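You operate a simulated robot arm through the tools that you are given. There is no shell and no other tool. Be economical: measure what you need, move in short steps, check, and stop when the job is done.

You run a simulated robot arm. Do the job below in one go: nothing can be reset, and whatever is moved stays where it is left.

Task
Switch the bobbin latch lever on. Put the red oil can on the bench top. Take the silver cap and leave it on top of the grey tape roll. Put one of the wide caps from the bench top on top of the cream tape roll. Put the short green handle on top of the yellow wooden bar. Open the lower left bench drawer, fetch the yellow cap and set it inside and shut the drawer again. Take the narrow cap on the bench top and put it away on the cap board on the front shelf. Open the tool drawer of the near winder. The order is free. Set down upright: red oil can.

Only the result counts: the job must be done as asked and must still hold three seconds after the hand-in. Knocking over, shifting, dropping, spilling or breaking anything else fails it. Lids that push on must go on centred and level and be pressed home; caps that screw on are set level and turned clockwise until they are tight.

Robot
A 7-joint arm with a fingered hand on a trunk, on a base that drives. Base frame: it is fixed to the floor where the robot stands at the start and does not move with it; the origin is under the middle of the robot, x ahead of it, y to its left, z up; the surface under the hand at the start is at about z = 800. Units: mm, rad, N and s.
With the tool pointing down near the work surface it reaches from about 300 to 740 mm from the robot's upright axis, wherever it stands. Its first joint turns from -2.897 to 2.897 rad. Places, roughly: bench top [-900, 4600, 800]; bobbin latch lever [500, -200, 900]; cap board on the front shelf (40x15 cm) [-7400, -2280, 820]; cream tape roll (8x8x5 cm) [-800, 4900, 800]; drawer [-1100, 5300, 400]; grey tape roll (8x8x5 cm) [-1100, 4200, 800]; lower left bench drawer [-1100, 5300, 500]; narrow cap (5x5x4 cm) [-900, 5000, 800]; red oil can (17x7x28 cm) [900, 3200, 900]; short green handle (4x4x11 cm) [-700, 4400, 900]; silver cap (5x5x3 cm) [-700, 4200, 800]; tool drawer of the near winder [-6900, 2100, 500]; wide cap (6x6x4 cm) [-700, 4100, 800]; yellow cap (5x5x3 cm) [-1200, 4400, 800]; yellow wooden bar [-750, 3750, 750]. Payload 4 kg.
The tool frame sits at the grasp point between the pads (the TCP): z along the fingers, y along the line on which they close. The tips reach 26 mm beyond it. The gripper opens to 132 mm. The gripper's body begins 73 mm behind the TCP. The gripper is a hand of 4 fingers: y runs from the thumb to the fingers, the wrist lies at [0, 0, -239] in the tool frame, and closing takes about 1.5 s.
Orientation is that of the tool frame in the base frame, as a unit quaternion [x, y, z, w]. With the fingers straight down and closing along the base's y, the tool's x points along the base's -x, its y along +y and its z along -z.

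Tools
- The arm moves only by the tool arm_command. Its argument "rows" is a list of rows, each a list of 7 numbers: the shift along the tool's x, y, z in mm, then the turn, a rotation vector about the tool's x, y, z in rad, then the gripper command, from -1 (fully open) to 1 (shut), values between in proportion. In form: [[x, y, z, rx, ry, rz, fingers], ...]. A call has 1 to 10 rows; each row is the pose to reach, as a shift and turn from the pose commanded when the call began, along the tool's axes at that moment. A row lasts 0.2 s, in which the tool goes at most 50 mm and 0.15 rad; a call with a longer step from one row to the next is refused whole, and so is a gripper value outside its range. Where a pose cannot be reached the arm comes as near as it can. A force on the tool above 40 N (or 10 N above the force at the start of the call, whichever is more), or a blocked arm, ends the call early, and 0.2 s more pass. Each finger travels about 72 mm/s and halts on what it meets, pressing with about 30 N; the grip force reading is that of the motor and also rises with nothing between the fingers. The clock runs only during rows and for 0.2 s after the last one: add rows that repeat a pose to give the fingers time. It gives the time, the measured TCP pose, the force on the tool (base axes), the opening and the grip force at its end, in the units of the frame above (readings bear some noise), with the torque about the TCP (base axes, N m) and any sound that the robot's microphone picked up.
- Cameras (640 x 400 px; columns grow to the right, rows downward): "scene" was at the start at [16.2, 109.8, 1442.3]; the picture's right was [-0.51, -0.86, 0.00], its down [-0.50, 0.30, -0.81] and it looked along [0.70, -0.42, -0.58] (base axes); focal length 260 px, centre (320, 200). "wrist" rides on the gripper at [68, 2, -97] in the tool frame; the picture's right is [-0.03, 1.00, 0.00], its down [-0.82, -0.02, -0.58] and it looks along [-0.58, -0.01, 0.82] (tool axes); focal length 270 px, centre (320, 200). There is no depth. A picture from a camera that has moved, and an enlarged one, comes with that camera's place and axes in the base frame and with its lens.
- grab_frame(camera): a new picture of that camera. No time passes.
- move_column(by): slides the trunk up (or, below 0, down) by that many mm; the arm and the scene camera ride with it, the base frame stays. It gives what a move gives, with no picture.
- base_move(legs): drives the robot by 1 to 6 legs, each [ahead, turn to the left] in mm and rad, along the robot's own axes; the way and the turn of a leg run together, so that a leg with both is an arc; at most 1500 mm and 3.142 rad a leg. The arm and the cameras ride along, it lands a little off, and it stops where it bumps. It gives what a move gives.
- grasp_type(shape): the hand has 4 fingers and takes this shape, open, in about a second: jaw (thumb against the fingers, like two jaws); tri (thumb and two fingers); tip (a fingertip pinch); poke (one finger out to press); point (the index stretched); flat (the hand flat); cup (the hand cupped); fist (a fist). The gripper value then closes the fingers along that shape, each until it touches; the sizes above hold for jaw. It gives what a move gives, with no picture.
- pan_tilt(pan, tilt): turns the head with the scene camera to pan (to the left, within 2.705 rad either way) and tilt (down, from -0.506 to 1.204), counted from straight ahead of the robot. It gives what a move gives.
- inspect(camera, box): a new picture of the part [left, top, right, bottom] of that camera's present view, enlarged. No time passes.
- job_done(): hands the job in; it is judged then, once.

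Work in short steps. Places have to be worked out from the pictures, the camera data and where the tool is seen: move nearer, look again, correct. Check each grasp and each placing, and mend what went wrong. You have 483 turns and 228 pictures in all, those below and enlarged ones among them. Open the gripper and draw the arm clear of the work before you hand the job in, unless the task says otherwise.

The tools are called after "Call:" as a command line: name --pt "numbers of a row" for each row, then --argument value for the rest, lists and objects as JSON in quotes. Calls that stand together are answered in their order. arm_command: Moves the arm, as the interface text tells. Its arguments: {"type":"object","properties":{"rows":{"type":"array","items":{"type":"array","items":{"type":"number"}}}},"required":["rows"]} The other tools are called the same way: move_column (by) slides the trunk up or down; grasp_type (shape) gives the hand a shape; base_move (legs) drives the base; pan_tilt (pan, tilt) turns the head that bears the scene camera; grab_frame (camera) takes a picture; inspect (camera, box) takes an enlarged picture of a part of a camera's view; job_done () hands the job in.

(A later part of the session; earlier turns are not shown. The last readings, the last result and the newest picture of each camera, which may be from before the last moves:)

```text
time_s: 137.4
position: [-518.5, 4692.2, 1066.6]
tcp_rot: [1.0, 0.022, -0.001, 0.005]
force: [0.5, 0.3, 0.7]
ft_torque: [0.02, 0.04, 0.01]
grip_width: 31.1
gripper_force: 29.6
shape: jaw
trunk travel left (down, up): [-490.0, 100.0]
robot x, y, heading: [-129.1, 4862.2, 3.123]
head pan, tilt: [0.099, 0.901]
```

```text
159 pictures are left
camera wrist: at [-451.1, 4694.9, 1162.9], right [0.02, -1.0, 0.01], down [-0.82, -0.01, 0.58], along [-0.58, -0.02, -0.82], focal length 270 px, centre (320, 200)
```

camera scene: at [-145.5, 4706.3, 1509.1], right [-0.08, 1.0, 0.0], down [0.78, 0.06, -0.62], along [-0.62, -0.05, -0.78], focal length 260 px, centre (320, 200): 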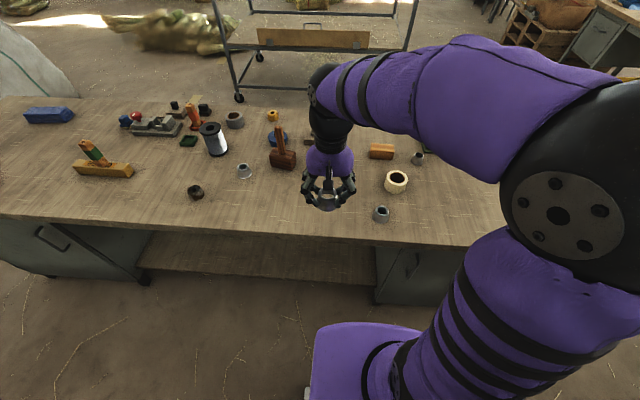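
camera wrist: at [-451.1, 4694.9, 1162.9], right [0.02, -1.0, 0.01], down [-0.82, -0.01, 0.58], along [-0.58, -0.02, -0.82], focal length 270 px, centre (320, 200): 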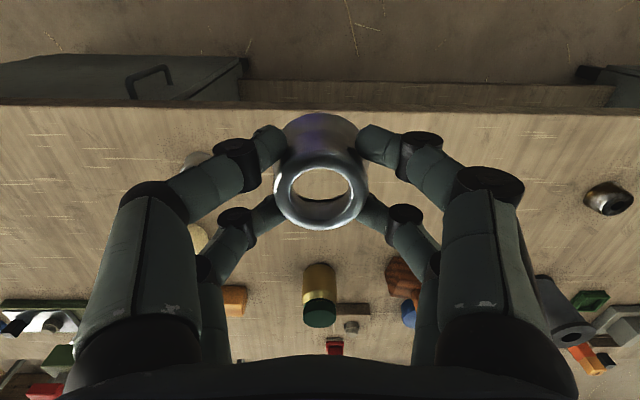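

Cream roll ≈ (-794,4928); the narrow cap is ≈ (-936,5022). Approach over the roll.

Call:
base_move --legs '[[60, 0]]'

Call:
arm_command --pt "-25 -40 10 0 0 0.044 1" --pt "-50 -80 20 0 0 0.044 1" --pt "-75 -120 30 0 0 0.044 1" --pt "-100 -160 40 0 0 0.044 1" --pt "-125 -200 50 0 0 0.044 1" --pt "-151 -242 60 0 0 0.044 1"

Call:
grab_frame --camera "wrist"

Call:
inspect --camera "scene" --box '[320, 110, 480, 240]'

```text
time_s: 138.4
position: [-580.2, 4695.2, 1066.3]
tcp_rot: [1.0, 0.021, -0.001, 0.006]
force: [0.1, 0.1, 0.4]
ft_torque: [0.01, -0.01, 0.03]
grip_width: 31.0
gripper_force: 30.0
shape: jaw
trunk travel left (down, up): [-490.0, 100.0]
robot x, y, heading: [-187.5, 4863.8, 3.122]
head pan, tilt: [0.099, 0.901]
```

```text
refused: row 6 steps farther than a row can; nothing moved
```

```text
158 pictures are left
camera wrist: at [-512.2, 4696.9, 1162.8], right [0.02, -1.0, 0.01], down [-0.82, -0.01, 0.58], along [-0.58, -0.02, -0.82], focal length 270 px, centre (320, 200)
```

wrist: 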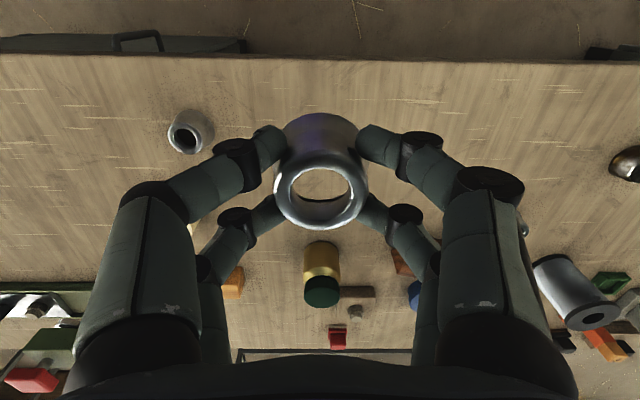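

```text
3.08 times, centred on (400, 175) of scene
camera zoom: at [-206.7, 4707.8, 1509.0], right [-0.08, 1.0, 0.0], down [0.78, 0.06, -0.62], along [-0.62, -0.05, -0.78], focal length 799 px, centre (74, 277)
```

zoom: 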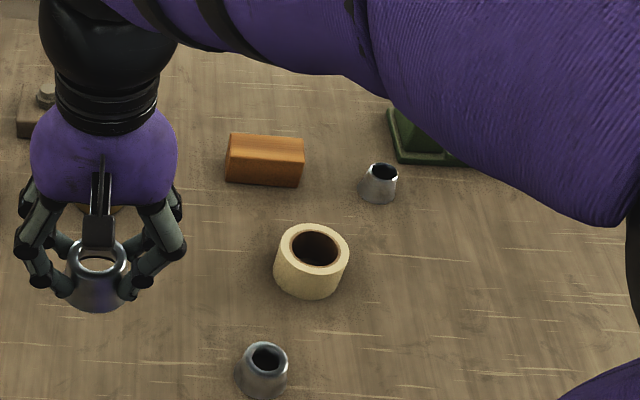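

Hole of the roll (~55 mm) is about the cap's base size, so I'll set the cap offset ~20 mm toward the robot so it rests securely on the ring. Moving above first.

Call:
arm_command --pt "-26 -34 8 0 0 0.042 1" --pt "-53 -68 16 0 0 0.042 1" --pt "-80 -102 24 0 0 0.042 1" --pt "-106 -136 32 0 0 0.042 1" --pt "-133 -170 40 0 0 0.042 1" --pt "-160 -204 50 0 0 0.042 1" --pt "-186 -238 60 0 0 0.042 1" --pt "-186 -238 60 0 0 0.042 1"

Call:
grab_frame --camera "wrist"

Call:
inspect --camera "scene" --box '[320, 110, 480, 240]'

```text
time_s: 140.2
position: [-776.7, 4924.3, 1003.5]
tcp_rot: [1.0, 0.0, -0.001, 0.005]
force: [0.5, -0.7, 0.5]
ft_torque: [0.01, -0.01, 0.01]
grip_width: 31.1
gripper_force: 29.8
shape: jaw
trunk travel left (down, up): [-490.0, 100.0]
robot x, y, heading: [-189.5, 4863.5, 3.119]
head pan, tilt: [0.099, 0.901]
```

```text
156 pictures are left
camera wrist: at [-709.5, 4923.5, 1099.4], right [-0.03, -1.0, 0.01], down [-0.82, 0.03, 0.58], along [-0.58, 0.01, -0.82], focal length 270 px, centre (320, 200)
```

wrist: 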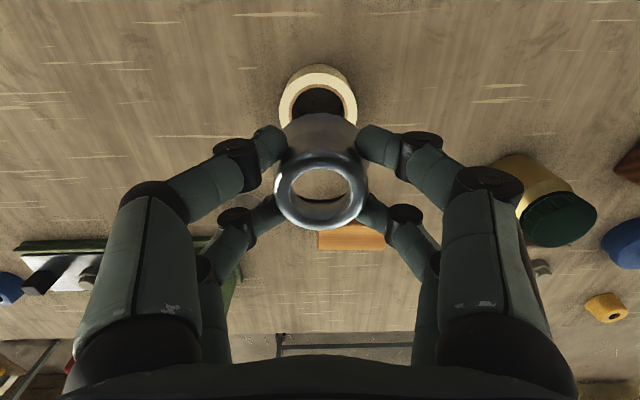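

```text
3.08 times, centred on (400, 175) of scene
camera zoom: at [-206.6, 4708.2, 1509.1], right [-0.08, 1.0, 0.0], down [0.78, 0.06, -0.62], along [-0.62, -0.05, -0.78], focal length 799 px, centre (74, 277)
```

zoom: 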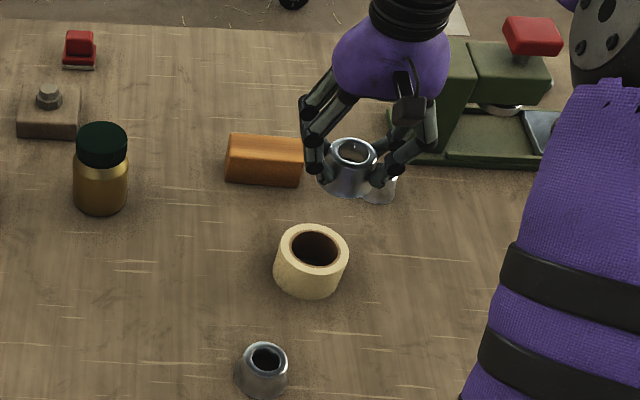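

The wrist view puts the roll centre at ≈ (-780,4925). Shift 13 mm toward me and descend to just above it.

Call:
arm_command --pt "13 0 30 0 0 0 1" --pt "13 0 65 0 0 0 1" --pt "13 0 92 0 0 0 1" --pt "13 0 100 0 0 0 1" --pt "13 0 100 0 0 0 1"

Call:
grab_frame --camera "wrist"

Call:
inspect --camera "scene" --box '[320, 110, 480, 240]'

```text
time_s: 141.4
position: [-762.9, 4923.3, 902.1]
tcp_rot: [1.0, 0.0, 0.0, 0.004]
force: [0.6, 0.0, -1.1]
ft_torque: [0.02, -0.05, 0.03]
grip_width: 30.9
gripper_force: 29.9
shape: jaw
trunk travel left (down, up): [-490.0, 100.0]
robot x, y, heading: [-187.4, 4865.2, 3.123]
head pan, tilt: [0.099, 0.901]
```

```text
154 pictures are left
camera wrist: at [-694.9, 4923.1, 999.0], right [-0.03, -1.0, 0.01], down [-0.82, 0.03, 0.58], along [-0.58, 0.01, -0.82], focal length 270 px, centre (320, 200)
```

wrist: 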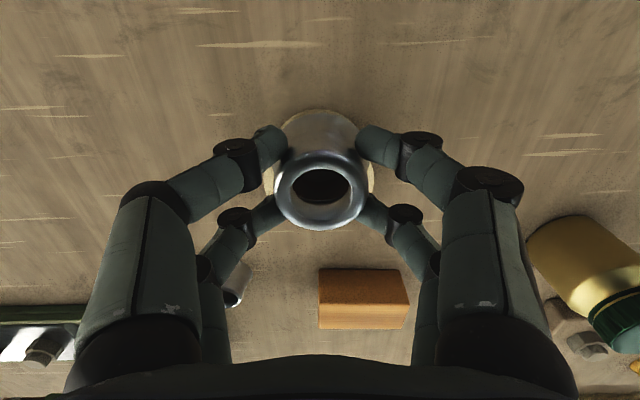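

```text
3.08 times, centred on (400, 175) of scene
camera zoom: at [-206.4, 4707.8, 1509.0], right [-0.08, 1.0, 0.0], down [0.78, 0.06, -0.62], along [-0.62, -0.05, -0.78], focal length 799 px, centre (74, 277)
```

zoom: 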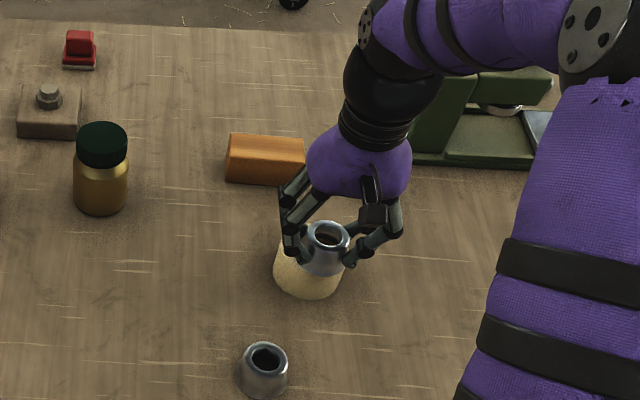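

Call:
inspect --camera "wrist" --box '[240, 95, 400, 235]'

Call:
inspect --camera "scene" --box '[370, 160, 430, 215]'

```text
2.86 times, centred on (320, 165) of wrist
camera zoom: at [-694.9, 4923.1, 999.0], right [-0.03, -1.0, 0.01], down [-0.82, 0.03, 0.58], along [-0.58, 0.01, -0.82], focal length 772 px, centre (320, 300)
```

zoom: 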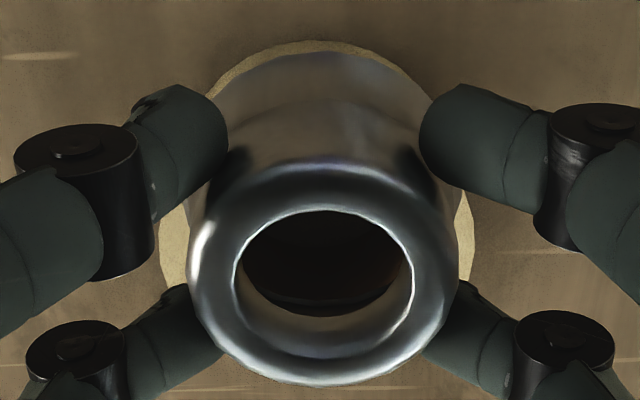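

```text
7.27 times, centred on (400, 188) of scene
camera zoom: at [-206.4, 4707.8, 1509.0], right [-0.08, 1.0, 0.0], down [0.78, 0.06, -0.62], along [-0.62, -0.05, -0.78], focal length 1888 px, centre (-262, 291)
```

zoom: 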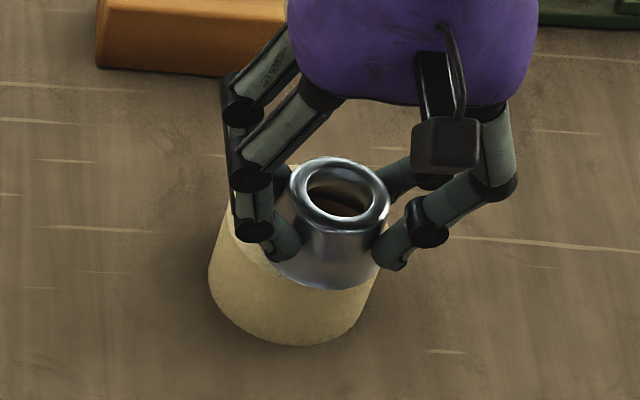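

Offset looks right (cap centre ≈ 17 mm nearer than roll centre). Lower in small steps.

Call:
arm_command --pt "0 0 5 0 0 0 1" --pt "0 0 10 0 0 0 1"

Call:
arm_command --pt "0 0 2 0 0 0 1" --pt "0 0 3 0 0 0 1"

```text
time_s: 142.0
position: [-764.3, 4923.8, 892.9]
tcp_rot: [1.0, -0.002, 0.0, 0.005]
force: [-0.3, -0.1, -0.4]
ft_torque: [0.0, 0.02, -0.01]
grip_width: 30.7
gripper_force: 30.2
shape: jaw
trunk travel left (down, up): [-490.0, 100.0]
robot x, y, heading: [-187.0, 4869.2, 3.119]
head pan, tilt: [0.099, 0.901]
```

```text
time_s: 142.6
position: [-763.2, 4924.4, 890.9]
tcp_rot: [1.0, -0.001, -0.002, 0.005]
force: [-0.4, 0.0, -0.5]
ft_torque: [0.03, 0.0, 0.0]
grip_width: 30.9
gripper_force: 30.8
shape: jaw
trunk travel left (down, up): [-490.0, 100.0]
robot x, y, heading: [-189.3, 4864.8, 3.119]
head pan, tilt: [0.099, 0.901]
```

Call:
arm_command --pt "0 0 2 0 0 0 1" --pt "0 0 2 0 0 0 1"

Call:
arm_command --pt "0 0 2 0 0 0 1" --pt "0 0 2 0 0 0 1"

```text
time_s: 143.2
position: [-762.8, 4921.9, 889.9]
tcp_rot: [1.0, -0.001, -0.001, 0.005]
force: [0.0, 0.6, 0.0]
ft_torque: [0.02, 0.02, 0.05]
grip_width: 30.8
gripper_force: 30.2
shape: jaw
trunk travel left (down, up): [-490.0, 100.0]
robot x, y, heading: [-187.6, 4865.6, 3.115]
head pan, tilt: [0.099, 0.901]
```

```text
time_s: 143.8
position: [-762.4, 4921.9, 886.3]
tcp_rot: [1.0, 0.0, 0.0, 0.005]
force: [-0.6, 0.2, -1.5]
ft_torque: [-0.01, 0.04, -0.02]
grip_width: 30.9
gripper_force: 29.6
shape: jaw
trunk travel left (down, up): [-490.0, 100.0]
robot x, y, heading: [-190.8, 4867.3, 3.118]
head pan, tilt: [0.099, 0.901]
```

Call:
arm_command --pt "0 0 2 0 0 0 1" --pt "0 0 2 0 0 0 1"

Call:
inspect --camera "scene" --box '[370, 160, 430, 215]'

```text
time_s: 144.4
position: [-764.6, 4922.0, 883.9]
tcp_rot: [1.0, -0.001, 0.0, 0.005]
force: [-0.4, -0.2, -0.9]
ft_torque: [0.0, 0.01, -0.02]
grip_width: 30.8
gripper_force: 30.1
shape: jaw
trunk travel left (down, up): [-490.0, 100.0]
robot x, y, heading: [-186.4, 4865.5, 3.121]
head pan, tilt: [0.099, 0.901]
```

```text
7.27 times, centred on (400, 188) of scene
camera zoom: at [-206.4, 4707.8, 1509.0], right [-0.08, 1.0, 0.0], down [0.78, 0.06, -0.62], along [-0.62, -0.05, -0.78], focal length 1888 px, centre (-262, 291)
```

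zoom: 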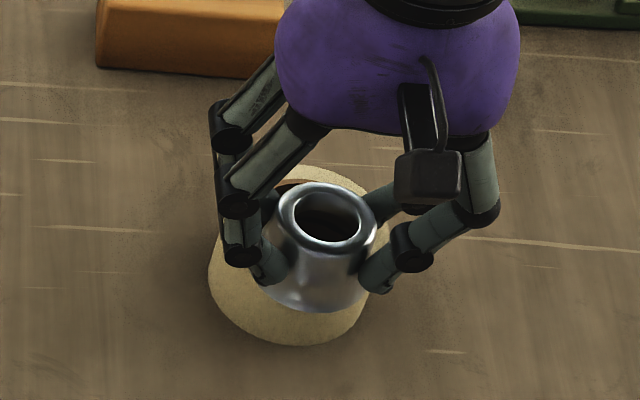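

Rechecking with the hole edge, the roll centre is at x≈-793, so my offset is ~30 mm. Lift, shift 10 mm farther and lower again.

Call:
arm_command --pt "0 0 -14 0 0 0 1" --pt "-10 1 -14 0 0 0 1" --pt "-10 1 -5 0 0 0 1" --pt "-10 1 -1 0 0 0 1"

Call:
inspect --camera "scene" --box '[370, 160, 430, 215]'

```text
time_s: 145.4
position: [-775.3, 4923.1, 885.4]
tcp_rot: [1.0, -0.001, -0.001, 0.006]
force: [0.2, -0.4, 0.0]
ft_torque: [0.02, -0.01, 0.0]
grip_width: 31.0
gripper_force: 29.9
shape: jaw
trunk travel left (down, up): [-490.0, 100.0]
robot x, y, heading: [-187.6, 4867.4, 3.118]
head pan, tilt: [0.099, 0.901]
```

```text
7.27 times, centred on (400, 188) of scene
camera zoom: at [-206.4, 4707.8, 1509.0], right [-0.08, 1.0, 0.0], down [0.78, 0.06, -0.62], along [-0.62, -0.05, -0.78], focal length 1888 px, centre (-262, 291)
```

zoom: 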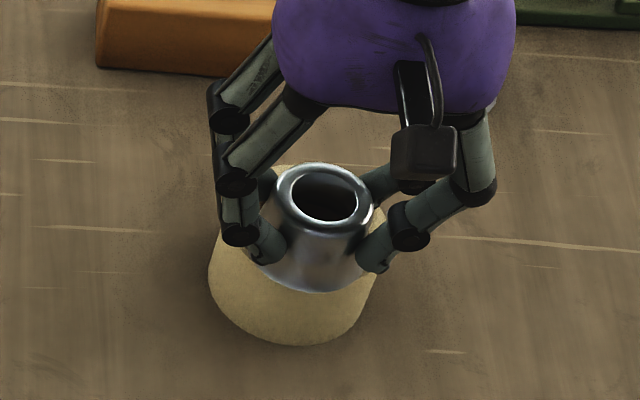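

Call:
arm_command --pt "0 0 2 0 0 0 1" --pt "0 0 2 0 0 0 1"

Call:
arm_command --pt "0 0 2 0 0 0 1" --pt "0 0 2 0 0 0 1"

```text
time_s: 146.0
position: [-773.4, 4922.8, 884.0]
tcp_rot: [1.0, 0.0, 0.0, 0.005]
force: [0.3, -0.2, 0.2]
ft_torque: [-0.02, 0.02, 0.01]
grip_width: 30.9
gripper_force: 30.0
shape: jaw
trunk travel left (down, up): [-490.0, 100.0]
robot x, y, heading: [-190.1, 4863.4, 3.119]
head pan, tilt: [0.099, 0.901]
```

```text
time_s: 146.6
position: [-774.0, 4922.0, 882.7]
tcp_rot: [1.0, 0.0, -0.002, 0.005]
force: [0.2, 0.9, 9.2]
ft_torque: [0.05, -0.03, 0.0]
grip_width: 31.1
gripper_force: 30.2
shape: jaw
trunk travel left (down, up): [-490.0, 100.0]
robot x, y, heading: [-186.8, 4865.0, 3.115]
head pan, tilt: [0.099, 0.901]
```

Contact at 9 N. Release gently.

Call:
arm_command --pt "0 0 0 0 0 0 0.6" --pt "0 0 0 0 0 0 0.4" --pt "0 0 0 0 0 0 0.1" --pt "0 0 0 0 0 0 -0.3" --pt "0 0 0 0 0 0 -0.7" --pt "0 0 0 0 0 0 -1" --pt "0 0 0 0 0 0 -1"

Call:
grab_frame --camera "wrist"

Call:
inspect --camera "scene" --box '[370, 160, 430, 215]'

```text
time_s: 148.2
position: [-772.6, 4922.1, 882.1]
tcp_rot: [1.0, -0.001, -0.001, 0.005]
force: [-0.4, 0.0, -0.2]
ft_torque: [-0.02, 0.01, 0.0]
grip_width: 132.0
gripper_force: 0.0
shape: jaw
trunk travel left (down, up): [-490.0, 100.0]
robot x, y, heading: [-188.7, 4865.7, 3.115]
head pan, tilt: [0.099, 0.901]
```

```text
148 pictures are left
camera wrist: at [-705.3, 4921.8, 979.2], right [-0.03, -1.0, 0.01], down [-0.82, 0.03, 0.58], along [-0.58, 0.01, -0.82], focal length 270 px, centre (320, 200)
```

wrist: 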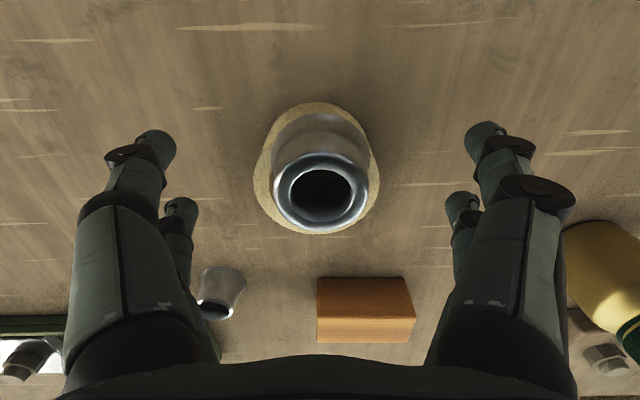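

```text
7.27 times, centred on (400, 188) of scene
camera zoom: at [-206.4, 4707.8, 1509.0], right [-0.08, 1.0, 0.0], down [0.78, 0.06, -0.62], along [-0.62, -0.05, -0.78], focal length 1888 px, centre (-262, 291)
```

zoom: 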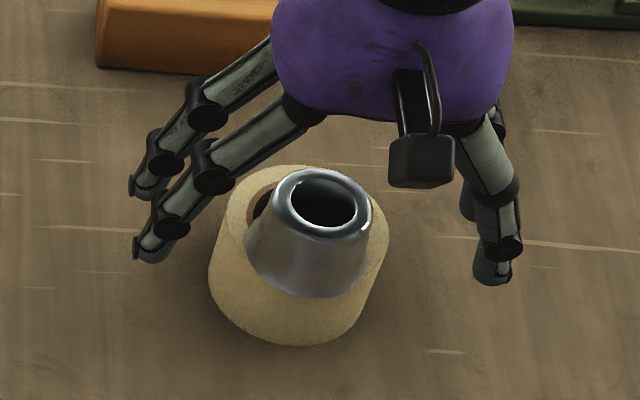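

The wide cap rests firmly on the cream roll. Rise and drive back to the silver cap.

Call:
arm_command --pt "0 0 -40 0 0 0 -1" --pt "0 0 -85 0 0 0 -1" --pt "0 0 -130 0 0 0 -1" --pt "30 0 -165 0 0 0 -1" --pt "70 20 -185 0 0 0 -1" --pt "110 40 -195 0 0 0 -1" --pt "150 60 -200 0 0 0 -1" --pt "180 60 -200 0 0 0 -1"

Call:
base_move --legs '[[-50, 0], [0, 1.595], [640, 0], [0, -1.571], [50, 0]]'

Call:
grab_frame --camera "wrist"

```text
time_s: 150.0
position: [-588.5, 4866.0, 1084.3]
tcp_rot: [1.0, 0.0, 0.0, 0.005]
force: [1.0, 0.1, 0.5]
ft_torque: [0.0, -0.04, 0.02]
grip_width: 132.2
gripper_force: 0.0
shape: jaw
trunk travel left (down, up): [-490.0, 100.0]
robot x, y, heading: [-185.5, 4865.5, 3.117]
head pan, tilt: [0.099, 0.901]
```

```text
time_s: 163.0
position: [-592.7, 4180.6, 1085.2]
tcp_rot: [0.999, 0.036, 0.0, 0.005]
force: [0.1, 0.1, 0.2]
ft_torque: [0.03, 0.01, -0.02]
grip_width: 131.7
gripper_force: 0.1
shape: jaw
trunk travel left (down, up): [-490.0, 100.0]
robot x, y, heading: [-192.8, 4209.4, -3.087]
head pan, tilt: [0.099, 0.901]
```

```text
146 pictures are left
camera wrist: at [-524.6, 4185.1, 1181.5], right [0.05, -1.0, 0.01], down [-0.82, -0.03, 0.58], along [-0.58, -0.03, -0.82], focal length 270 px, centre (320, 200)
```

wrist: 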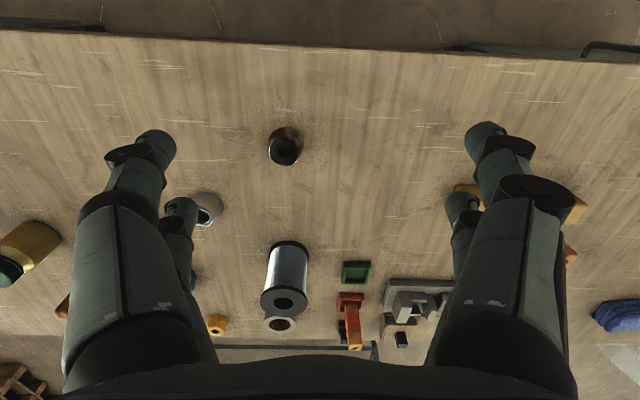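

Silver cap at ≈ (-689,4225). Move over it and down.

Call:
arm_command --pt "-27 -14 35 0 0 0.036 -1" --pt "-54 -28 70 0 0 0.072 -1" --pt "-80 -42 105 0 0 0.072 -1" --pt "-95 -51 145 0 0 0.072 -1" --pt "-95 -51 190 0 0 0.072 -1" --pt "-95 -51 225 0 0 0.072 -1" --pt "-95 -51 242 0 0 0.072 -1" --pt "-95 -51 242 0 0 0.072 -1"

Call:
grab_frame --camera "wrist"

```text
time_s: 164.8
position: [-689.3, 4222.9, 840.8]
tcp_rot: [1.0, -0.001, 0.001, 0.005]
force: [-0.2, -0.2, -0.2]
ft_torque: [0.01, -0.02, -0.02]
grip_width: 131.8
gripper_force: 0.2
shape: jaw
trunk travel left (down, up): [-490.0, 100.0]
robot x, y, heading: [-190.4, 4209.4, -3.088]
head pan, tilt: [0.099, 0.901]
```

```text
145 pictures are left
camera wrist: at [-622.0, 4222.2, 938.2], right [-0.03, -1.0, 0.01], down [-0.82, 0.03, 0.58], along [-0.58, 0.01, -0.82], focal length 270 px, centre (320, 200)
```

wrist: 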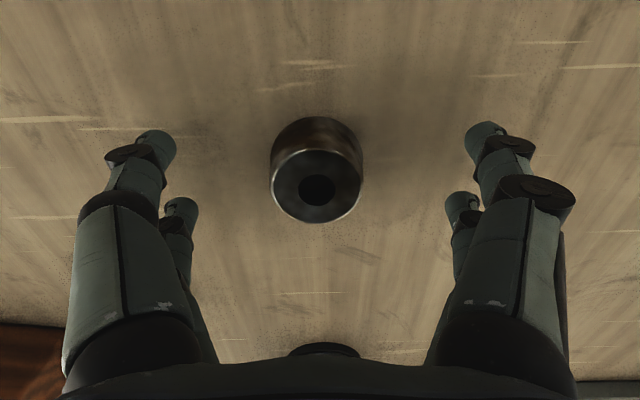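

Call:
arm_command --pt "-2 0 9 0 0 0 -1" --pt "-2 0 9 0 0 0 -0.4" --pt "-2 0 9 0 0 0 0" --pt "-2 0 9 0 0 0 0.3" --pt "-2 0 9 0 0 0 0.6" --pt "-2 0 9 0 0 0 1" --pt "-2 0 9 0 0 0 1" --pt "-2 0 9 0 0 0 1"

Call:
grab_frame --camera "wrist"

```text
time_s: 166.6
position: [-693.1, 4223.8, 833.2]
tcp_rot: [1.0, 0.0, 0.0, 0.006]
force: [-0.3, 0.0, -0.6]
ft_torque: [-0.01, -0.01, 0.01]
grip_width: 28.8
gripper_force: 29.8
shape: jaw
trunk travel left (down, up): [-490.0, 100.0]
robot x, y, heading: [-189.6, 4208.8, -3.085]
head pan, tilt: [0.099, 0.901]
```

```text
144 pictures are left
camera wrist: at [-624.8, 4222.8, 929.9], right [-0.03, -1.0, 0.01], down [-0.82, 0.03, 0.58], along [-0.58, 0.01, -0.82], focal length 270 px, centre (320, 200)
```

wrist: 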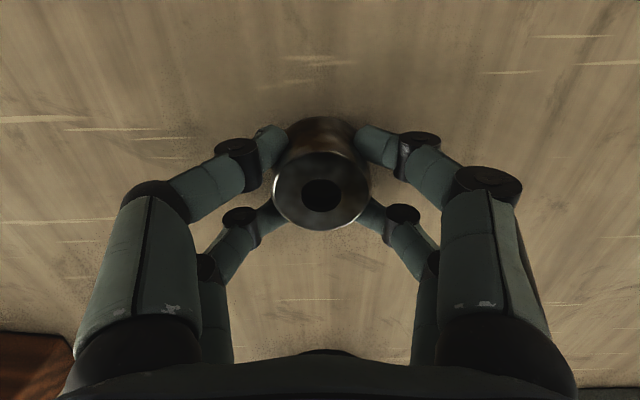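

Gripped. Lift, tuck, and drive around the north end of the island.

Call:
arm_command --pt "0 0 -30 0 0 0 1" --pt "0 0 -75 0 0 0 1" --pt "0 0 -120 0 0 0 1" --pt "0 0 -165 0 0 0 1" --pt "30 0 -200 0 0 0 1" --pt "70 0 -225 0 0 0 1" --pt "105 0 -255 0 0 0 1"

Call:
base_move --legs '[[-120, 0], [0, -1.625], [1000, 0], [800, 0]]'

Call:
pan_tilt --pan 1.0 --tilt 0.4

Call:
grab_frame --camera "scene"

```text
time_s: 168.2
position: [-587.5, 4225.5, 1090.3]
tcp_rot: [1.0, 0.0, 0.0, 0.006]
force: [0.8, 0.6, 0.2]
ft_torque: [-0.02, -0.01, -0.02]
grip_width: 28.6
gripper_force: 29.9
shape: jaw
trunk travel left (down, up): [-490.0, 100.0]
robot x, y, heading: [-189.3, 4208.9, -3.089]
head pan, tilt: [0.099, 0.901]
```

```text
time_s: 182.6
position: [-145.8, 6439.2, 1089.7]
tcp_rot: [0.711, -0.703, -0.004, 0.004]
force: [0.3, 0.3, -0.2]
ft_torque: [-0.02, 0.03, 0.0]
grip_width: 28.5
gripper_force: 30.0
shape: jaw
trunk travel left (down, up): [-490.0, 100.0]
robot x, y, heading: [-158.5, 6042.3, 1.636]
head pan, tilt: [0.099, 0.901]
```

```text
time_s: 183.8
position: [-146.0, 6440.2, 1089.6]
tcp_rot: [0.711, -0.703, -0.004, 0.003]
force: [0.2, -0.7, 0.0]
ft_torque: [0.0, 0.01, 0.0]
grip_width: 28.7
gripper_force: 29.7
shape: jaw
trunk travel left (down, up): [-490.0, 100.0]
robot x, y, heading: [-158.5, 6039.7, 1.636]
head pan, tilt: [1.0, 0.4]
```

```text
143 pictures are left
camera scene: at [-386.4, 6017.9, 1552.0], right [0.49, 0.87, 0.0], down [0.34, -0.19, -0.92], along [-0.81, 0.45, -0.39], focal length 260 px, centre (320, 200)
```

scene: 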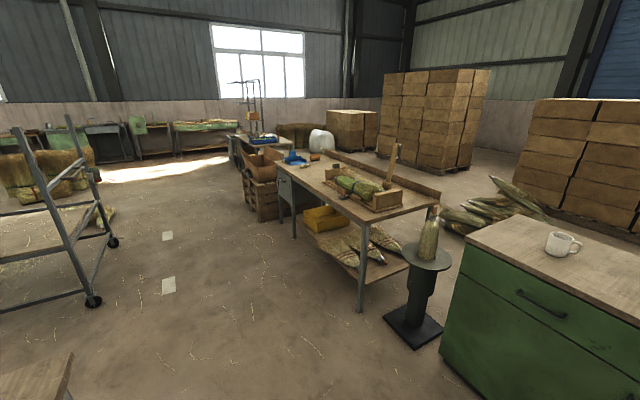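

The passage west of the island is clear (rack at x≈-2700). Continue around.

Call:
base_move --legs '[[0, 1.506], [1500, 0], [0, 1.571], [1200, 0]]'

Call:
pan_tilt --pan 0.9 --tilt 0.7

Call:
grab_frame --camera "scene"

```text
time_s: 205.4
position: [-1598.3, 4371.2, 1089.6]
tcp_rot: [0.712, 0.702, 0.004, 0.004]
force: [-0.1, 0.3, -1.6]
ft_torque: [-0.01, 0.01, 0.0]
grip_width: 28.2
gripper_force: 30.0
shape: jaw
trunk travel left (down, up): [-490.0, 100.0]
robot x, y, heading: [-1577.6, 4769.1, -1.529]
head pan, tilt: [1.0, 0.4]
```

```text
time_s: 206.2
position: [-1599.0, 4368.7, 1089.4]
tcp_rot: [0.713, 0.702, 0.003, 0.004]
force: [0.3, 0.6, 0.9]
ft_torque: [0.03, 0.02, 0.0]
grip_width: 28.5
gripper_force: 29.9
shape: jaw
trunk travel left (down, up): [-490.0, 100.0]
robot x, y, heading: [-1575.4, 4770.0, -1.53]
head pan, tilt: [0.901, 0.7]
```

```text
142 pictures are left
camera scene: at [-1358.3, 4785.7, 1525.3], right [-0.59, -0.81, 0.0], down [-0.52, 0.38, -0.77], along [0.62, -0.45, -0.64], focal length 260 px, centre (320, 200)
```

scene: 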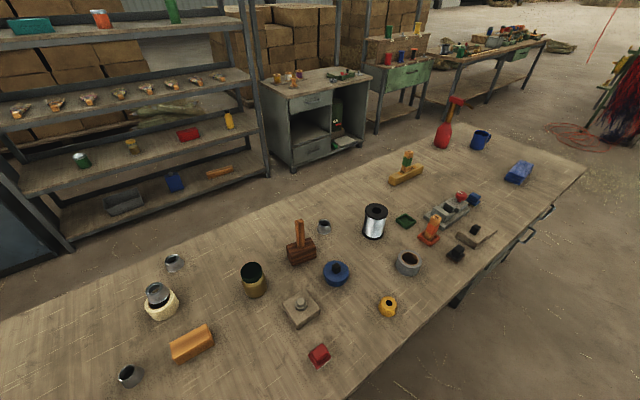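

All placements look good from here. Drive on to y≈4290 and face the bench from the west.

Call:
base_move --legs '[[0, -0.12], [480, 0], [0, 1.65]]'

Call:
pan_tilt --pan -0.1 --tilt 0.9

Call:
grab_frame --camera "scene"

Call:
grab_frame --camera "wrist"

```text
time_s: 214.0
position: [-1223.5, 4230.4, 1090.9]
tcp_rot: [0.049, 0.999, 0.006, 0.001]
force: [-1.0, -0.2, -1.2]
ft_torque: [0.01, 0.0, 0.01]
grip_width: 28.2
gripper_force: 30.0
shape: jaw
trunk travel left (down, up): [-490.0, 100.0]
robot x, y, heading: [-1615.4, 4282.9, -0.042]
head pan, tilt: [0.901, 0.7]
```

```text
time_s: 215.3
position: [-1222.8, 4230.9, 1088.1]
tcp_rot: [0.049, 0.999, 0.005, 0.0]
force: [0.3, -0.7, 0.3]
ft_torque: [0.0, 0.03, -0.02]
grip_width: 28.2
gripper_force: 30.3
shape: jaw
trunk travel left (down, up): [-490.0, 100.0]
robot x, y, heading: [-1618.6, 4282.1, -0.041]
head pan, tilt: [-0.099, 0.901]
```

```text
141 pictures are left
camera scene: at [-1595.7, 4430.6, 1509.1], right [-0.14, -0.99, 0.0], down [-0.78, 0.11, -0.62], along [0.61, -0.09, -0.78], focal length 260 px, centre (320, 200)
```

scene: 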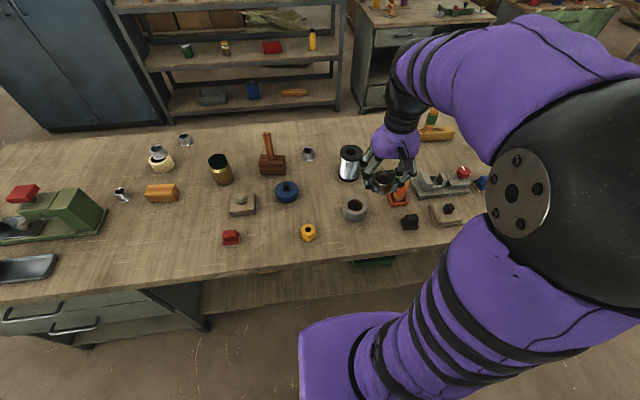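

```text
140 pictures are left
camera wrist: at [-1290.9, 4238.6, 1186.4], right [0.12, 0.99, 0.01], down [0.81, -0.11, 0.58], along [0.57, -0.06, -0.82], focal length 270 px, centre (320, 200)
```

wrist: 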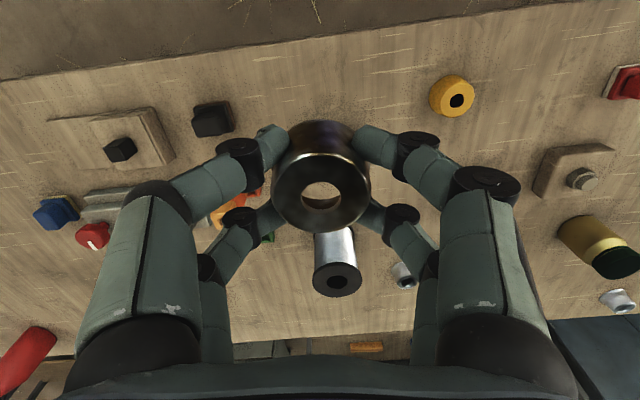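

Call:
inspect --camera "scene" --box '[270, 130, 430, 260]'

```text
3.08 times, centred on (350, 195) of scene
camera zoom: at [-1595.7, 4430.6, 1509.1], right [-0.14, -0.99, 0.0], down [-0.78, 0.11, -0.62], along [0.61, -0.09, -0.78], focal length 799 px, centre (228, 215)
```

zoom: 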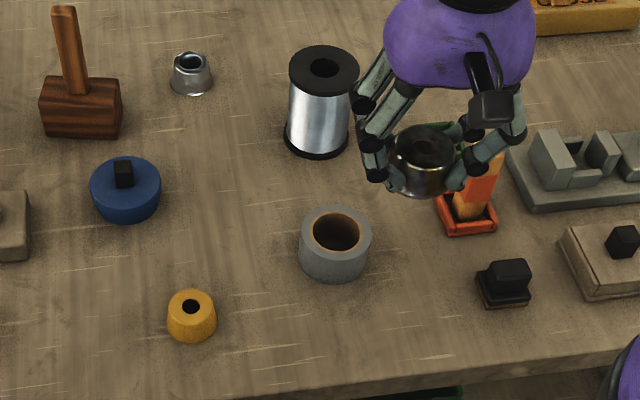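

Grey roll centre ≈ (-1120,4247), hole ~51 mm; the cap will be set with a ~19 mm offset toward me. Move and hover.

Call:
arm_command --pt "-28 8 25 0 0 -0.03 1" --pt "-56 16 50 0 0 -0.06 1" --pt "-84 24 80 0 0 -0.098 1" --pt "-84 24 120 0 0 -0.098 1" --pt "-84 24 155 0 0 -0.098 1" --pt "-84 24 180 0 0 -0.098 1" --pt "-84 24 180 0 0 -0.098 1"

Call:
grab_frame --camera "wrist"

Call:
inspect --camera "scene" --box '[320, 170, 390, 230]'

```text
time_s: 216.9
position: [-1136.1, 4247.1, 911.1]
tcp_rot: [0.0, 1.0, 0.005, 0.001]
force: [0.4, -0.9, -0.3]
ft_torque: [0.02, -0.03, -0.03]
grip_width: 28.0
gripper_force: 29.7
shape: jaw
trunk travel left (down, up): [-490.0, 100.0]
robot x, y, heading: [-1617.2, 4282.1, -0.043]
head pan, tilt: [-0.099, 0.901]
```

```text
138 pictures are left
camera wrist: at [-1204.3, 4247.7, 1008.7], right [0.02, 1.0, 0.01], down [0.82, -0.03, 0.58], along [0.58, -0.01, -0.82], focal length 270 px, centre (320, 200)
```

wrist: 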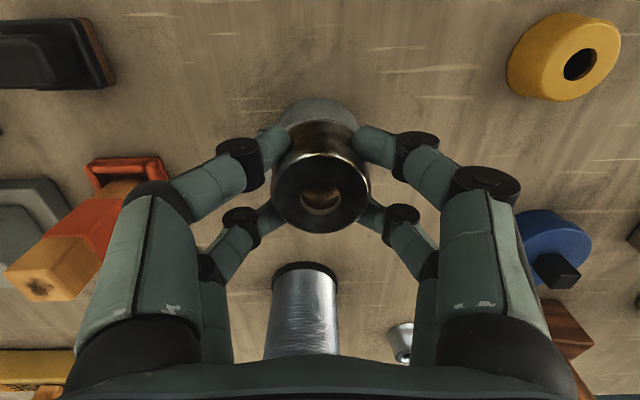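

```text
6.67 times, centred on (355, 200) of scene
camera zoom: at [-1595.5, 4430.5, 1509.0], right [-0.14, -0.99, 0.0], down [-0.78, 0.11, -0.62], along [0.61, -0.09, -0.78], focal length 1731 px, centre (87, 200)
```

zoom: 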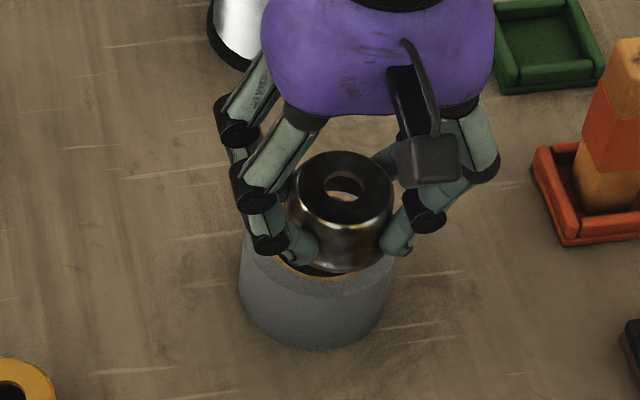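

Alignment good (offset ≈16 mm). Shift 3 mm and lower.

Call:
arm_command --pt "3 0 10 0 0 0 1" --pt "3 0 20 0 0 0 1" --pt "3 0 24 0 0 0 1"

Call:
inspect --camera "scene" --box '[320, 170, 390, 230]'

```text
time_s: 217.7
position: [-1139.0, 4247.1, 885.1]
tcp_rot: [0.0, 1.0, 0.005, 0.001]
force: [0.0, -0.1, -0.1]
ft_torque: [-0.01, 0.01, 0.0]
grip_width: 28.0
gripper_force: 30.6
shape: jaw
trunk travel left (down, up): [-490.0, 100.0]
robot x, y, heading: [-1620.5, 4286.9, -0.042]
head pan, tilt: [-0.099, 0.901]
```

```text
6.67 times, centred on (355, 200) of scene
camera zoom: at [-1595.6, 4430.5, 1509.0], right [-0.14, -0.99, 0.0], down [-0.78, 0.11, -0.62], along [0.61, -0.09, -0.78], focal length 1731 px, centre (87, 200)
```

zoom: 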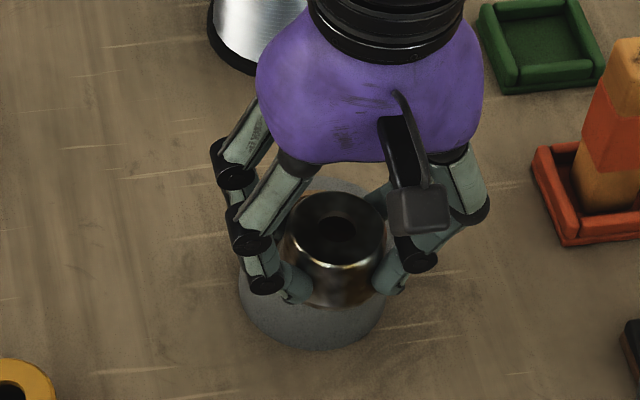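

Call:
arm_command --pt "-4 2 0 0 0 0 1" --pt "-4 2 2 0 0 0 1"

Call:
arm_command --pt "0 0 2 0 0 0 1" --pt "0 0 2 0 0 0 1"

```text
time_s: 218.3
position: [-1135.0, 4250.9, 884.0]
tcp_rot: [-0.002, 1.0, 0.005, 0.001]
force: [0.5, 0.1, -0.1]
ft_torque: [0.0, -0.04, -0.02]
grip_width: 28.0
gripper_force: 29.8
shape: jaw
trunk travel left (down, up): [-490.0, 100.0]
robot x, y, heading: [-1616.0, 4285.2, -0.039]
head pan, tilt: [-0.099, 0.901]
```

```text
time_s: 218.9
position: [-1135.4, 4249.9, 882.2]
tcp_rot: [0.0, 1.0, 0.005, 0.001]
force: [0.4, -0.3, 0.3]
ft_torque: [0.0, 0.01, 0.03]
grip_width: 28.1
gripper_force: 30.5
shape: jaw
trunk travel left (down, up): [-490.0, 100.0]
robot x, y, heading: [-1618.1, 4282.8, -0.043]
head pan, tilt: [-0.099, 0.901]
```

Call:
arm_command --pt "0 0 2 0 0 0 1" --pt "0 0 2 0 0 0 1"

Call:
arm_command --pt "0 0 2 0 0 0 1" --pt "0 0 2 0 0 0 1"

```text
time_s: 219.5
position: [-1134.7, 4248.9, 881.8]
tcp_rot: [0.0, 1.0, 0.005, 0.001]
force: [-0.4, 0.6, -0.2]
ft_torque: [0.01, 0.03, 0.0]
grip_width: 27.9
gripper_force: 30.1
shape: jaw
trunk travel left (down, up): [-490.0, 100.0]
robot x, y, heading: [-1615.5, 4281.7, -0.039]
head pan, tilt: [-0.099, 0.901]
```

```text
time_s: 220.1
position: [-1136.0, 4250.0, 879.1]
tcp_rot: [-0.001, 1.0, 0.005, 0.002]
force: [0.7, -0.1, 0.5]
ft_torque: [0.04, -0.05, 0.02]
grip_width: 28.1
gripper_force: 29.9
shape: jaw
trunk travel left (down, up): [-490.0, 100.0]
robot x, y, heading: [-1621.7, 4286.0, -0.043]
head pan, tilt: [-0.099, 0.901]
```

Call:
arm_command --pt "0 0 2 0 0 0 1" --pt "0 0 2 0 0 0 1"

Call:
inspect --camera "scene" --box '[320, 170, 390, 230]'

```text
time_s: 220.7
position: [-1135.4, 4250.5, 876.6]
tcp_rot: [0.0, 1.0, 0.005, 0.001]
force: [1.5, -0.5, 1.9]
ft_torque: [-0.02, 0.02, -0.01]
grip_width: 28.2
gripper_force: 30.2
shape: jaw
trunk travel left (down, up): [-490.0, 100.0]
robot x, y, heading: [-1619.2, 4285.4, -0.045]
head pan, tilt: [-0.099, 0.901]
```

```text
6.67 times, centred on (355, 200) of scene
camera zoom: at [-1595.7, 4430.5, 1509.1], right [-0.14, -0.99, 0.0], down [-0.78, 0.11, -0.62], along [0.61, -0.09, -0.78], focal length 1731 px, centre (87, 200)
```

zoom: 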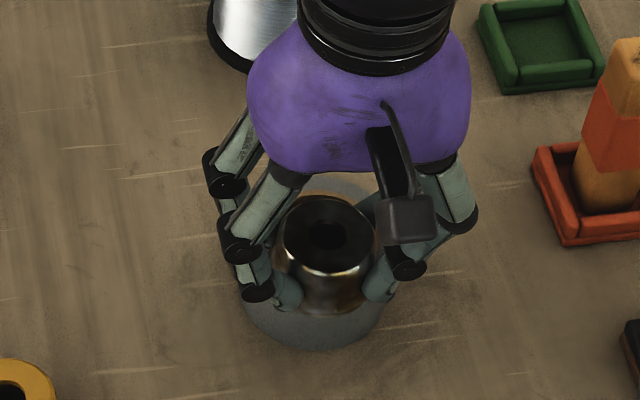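

Touching; the cap overlaps the ring with ~22 mm offset. One more millimetre, then release.

Call:
arm_command --pt "0 0 1.5 0 0 0 1" --pt "0 0 1.5 0 0 0 1"

Call:
arm_command --pt "0 0 0 0 0 0 0.6" --pt "0 0 0 0 0 0 0.4" --pt "0 0 0 0 0 0 0.1" --pt "0 0 0 0 0 0 -0.3" --pt "0 0 0 0 0 0 -0.7" --pt "0 0 0 0 0 0 -1" --pt "0 0 0 0 0 0 -1"

Call:
grab_frame --camera "wrist"

Call:
inspect --camera "scene" --box '[320, 170, 390, 230]'

```text
time_s: 221.3
position: [-1134.7, 4251.0, 875.1]
tcp_rot: [-0.001, 1.0, 0.005, 0.002]
force: [0.3, -0.3, 16.2]
ft_torque: [-0.07, 0.01, -0.05]
grip_width: 28.4
gripper_force: 30.0
shape: jaw
trunk travel left (down, up): [-490.0, 100.0]
robot x, y, heading: [-1615.8, 4286.9, -0.042]
head pan, tilt: [-0.099, 0.901]
```

```text
time_s: 222.9
position: [-1135.0, 4248.2, 874.9]
tcp_rot: [-0.001, 1.0, 0.005, 0.001]
force: [-0.8, -0.2, 0.3]
ft_torque: [-0.02, -0.02, -0.01]
grip_width: 131.7
gripper_force: 0.1
shape: jaw
trunk travel left (down, up): [-490.0, 100.0]
robot x, y, heading: [-1615.9, 4285.6, -0.039]
head pan, tilt: [-0.099, 0.901]
```

```text
134 pictures are left
camera wrist: at [-1204.7, 4251.0, 971.5], right [0.02, 1.0, 0.01], down [0.82, -0.03, 0.58], along [0.58, -0.01, -0.82], focal length 270 px, centre (320, 200)
```

wrist: 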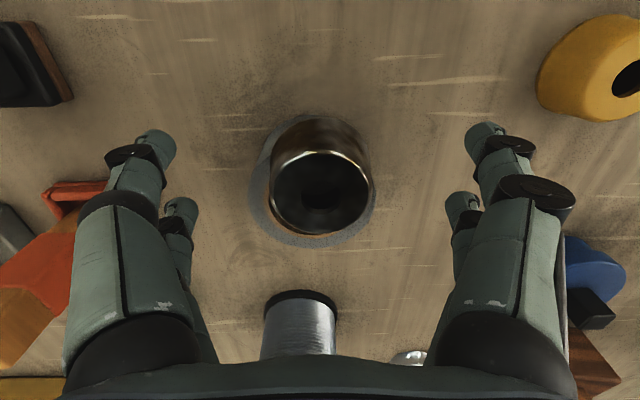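

```text
6.67 times, centred on (355, 200) of scene
camera zoom: at [-1595.6, 4430.5, 1509.0], right [-0.14, -0.99, 0.0], down [-0.78, 0.11, -0.62], along [0.61, -0.09, -0.78], focal length 1731 px, centre (87, 200)
```

zoom: 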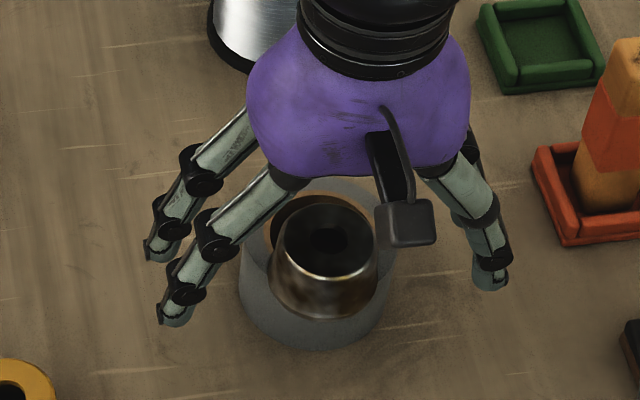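

Silver cap rests on the grey roll. Next the yellow cap: rise and move above it.

Call:
arm_command --pt "0 0 -40 0 0 0 -1" --pt "0 0 -85 0 0 0 -1" --pt "0 0 -110 0 0 0 -1" --pt "12 40 -110 0 0 0 -1" --pt "24 80 -110 0 0 0 -1" --pt "36 120 -100 0 0 0 -1" --pt "40 148 -70 0 0 0 -1"

Call:
grab_frame --camera "wrist"

```text
time_s: 224.5
position: [-1173.9, 4396.1, 946.2]
tcp_rot: [-0.001, 1.0, 0.006, 0.001]
force: [0.1, -0.9, 0.4]
ft_torque: [0.02, 0.03, -0.01]
grip_width: 131.8
gripper_force: 0.1
shape: jaw
trunk travel left (down, up): [-490.0, 100.0]
robot x, y, heading: [-1614.7, 4283.8, -0.038]
head pan, tilt: [-0.099, 0.901]
```

```text
132 pictures are left
camera wrist: at [-1243.4, 4396.1, 1042.9], right [0.02, 1.0, 0.01], down [0.82, -0.03, 0.58], along [0.58, -0.01, -0.82], focal length 270 px, centre (320, 200)
```

wrist: 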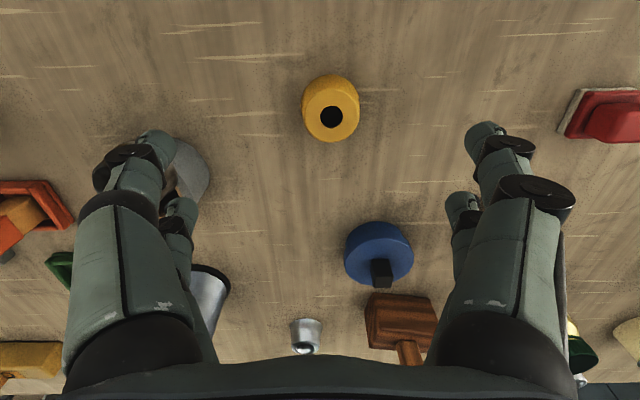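

Call:
arm_command --pt "1 8 35 0 0 0 -1" --pt "1 8 75 0 0 0 -1" --pt "1 8 105 0 0 0 -1" --pt "1 8 113 0 0 0 -1" --pt "1 8 113 0 0 0 -0.4" --pt "1 8 113 0 0 0 0"

Call:
grab_frame --camera "wrist"

```text
time_s: 225.9
position: [-1177.5, 4406.3, 832.9]
tcp_rot: [0.0, 1.0, 0.005, 0.001]
force: [-0.2, -0.1, -0.4]
ft_torque: [0.01, 0.01, -0.01]
grip_width: 66.8
gripper_force: 0.0
shape: jaw
trunk travel left (down, up): [-490.0, 100.0]
robot x, y, heading: [-1617.1, 4282.9, -0.039]
head pan, tilt: [-0.099, 0.901]
```

```text
131 pictures are left
camera wrist: at [-1246.1, 4406.8, 929.6], right [0.02, 1.0, 0.01], down [0.82, -0.03, 0.58], along [0.58, -0.01, -0.82], focal length 270 px, centre (320, 200)
```

wrist: 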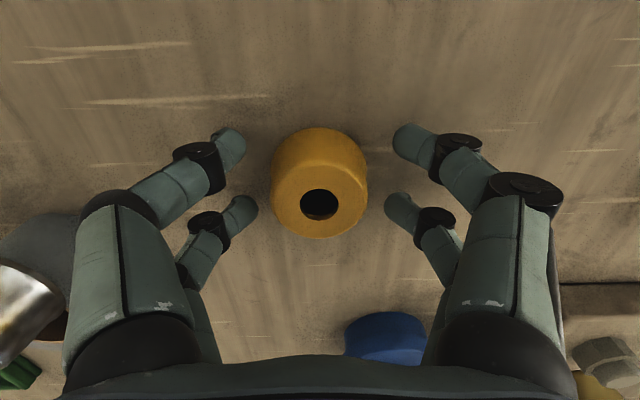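

Call:
arm_command --pt "-4 0 0 0 0 0 0" --pt "-4 0 0 0 0 0 0.3" --pt "-4 0 0 0 0 0 0.6" --pt "-4 0 0 0 0 0 1" --pt "-4 0 0 0 0 0 1" --pt "-4 0 0 0 0 0 1"

Call:
arm_command --pt "0 0 -30 0 0 0 1" --pt "0 0 -75 0 0 0 1" --pt "0 0 -120 0 0 0 1" --pt "30 0 -155 0 0 0 1" --pt "60 0 -185 0 0 0 1"

Call:
grab_frame --camera "wrist"

```text
time_s: 227.3
position: [-1171.6, 4406.3, 833.5]
tcp_rot: [-0.001, 1.0, 0.005, 0.001]
force: [-0.2, 0.2, 0.9]
ft_torque: [0.0, 0.02, 0.01]
grip_width: 28.8
gripper_force: 29.5
shape: jaw
trunk travel left (down, up): [-490.0, 100.0]
robot x, y, heading: [-1617.1, 4280.5, -0.045]
head pan, tilt: [-0.099, 0.901]
```

```text
time_s: 228.5
position: [-1233.6, 4408.4, 1018.7]
tcp_rot: [-0.001, 1.0, 0.006, 0.001]
force: [0.0, 0.4, -0.1]
ft_torque: [0.03, -0.01, -0.02]
grip_width: 27.3
gripper_force: 30.3
shape: jaw
trunk travel left (down, up): [-490.0, 100.0]
robot x, y, heading: [-1617.9, 4284.1, -0.037]
head pan, tilt: [-0.099, 0.901]
```

```text
130 pictures are left
camera wrist: at [-1302.4, 4409.9, 1115.0], right [0.02, 1.0, 0.01], down [0.82, -0.03, 0.58], along [0.58, -0.01, -0.82], focal length 270 px, centre (320, 200)
```

wrist: 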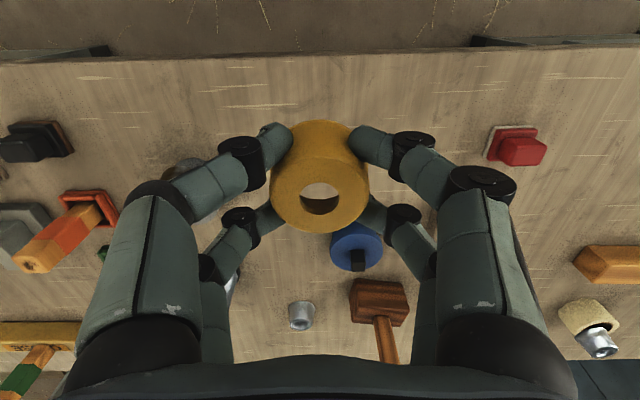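

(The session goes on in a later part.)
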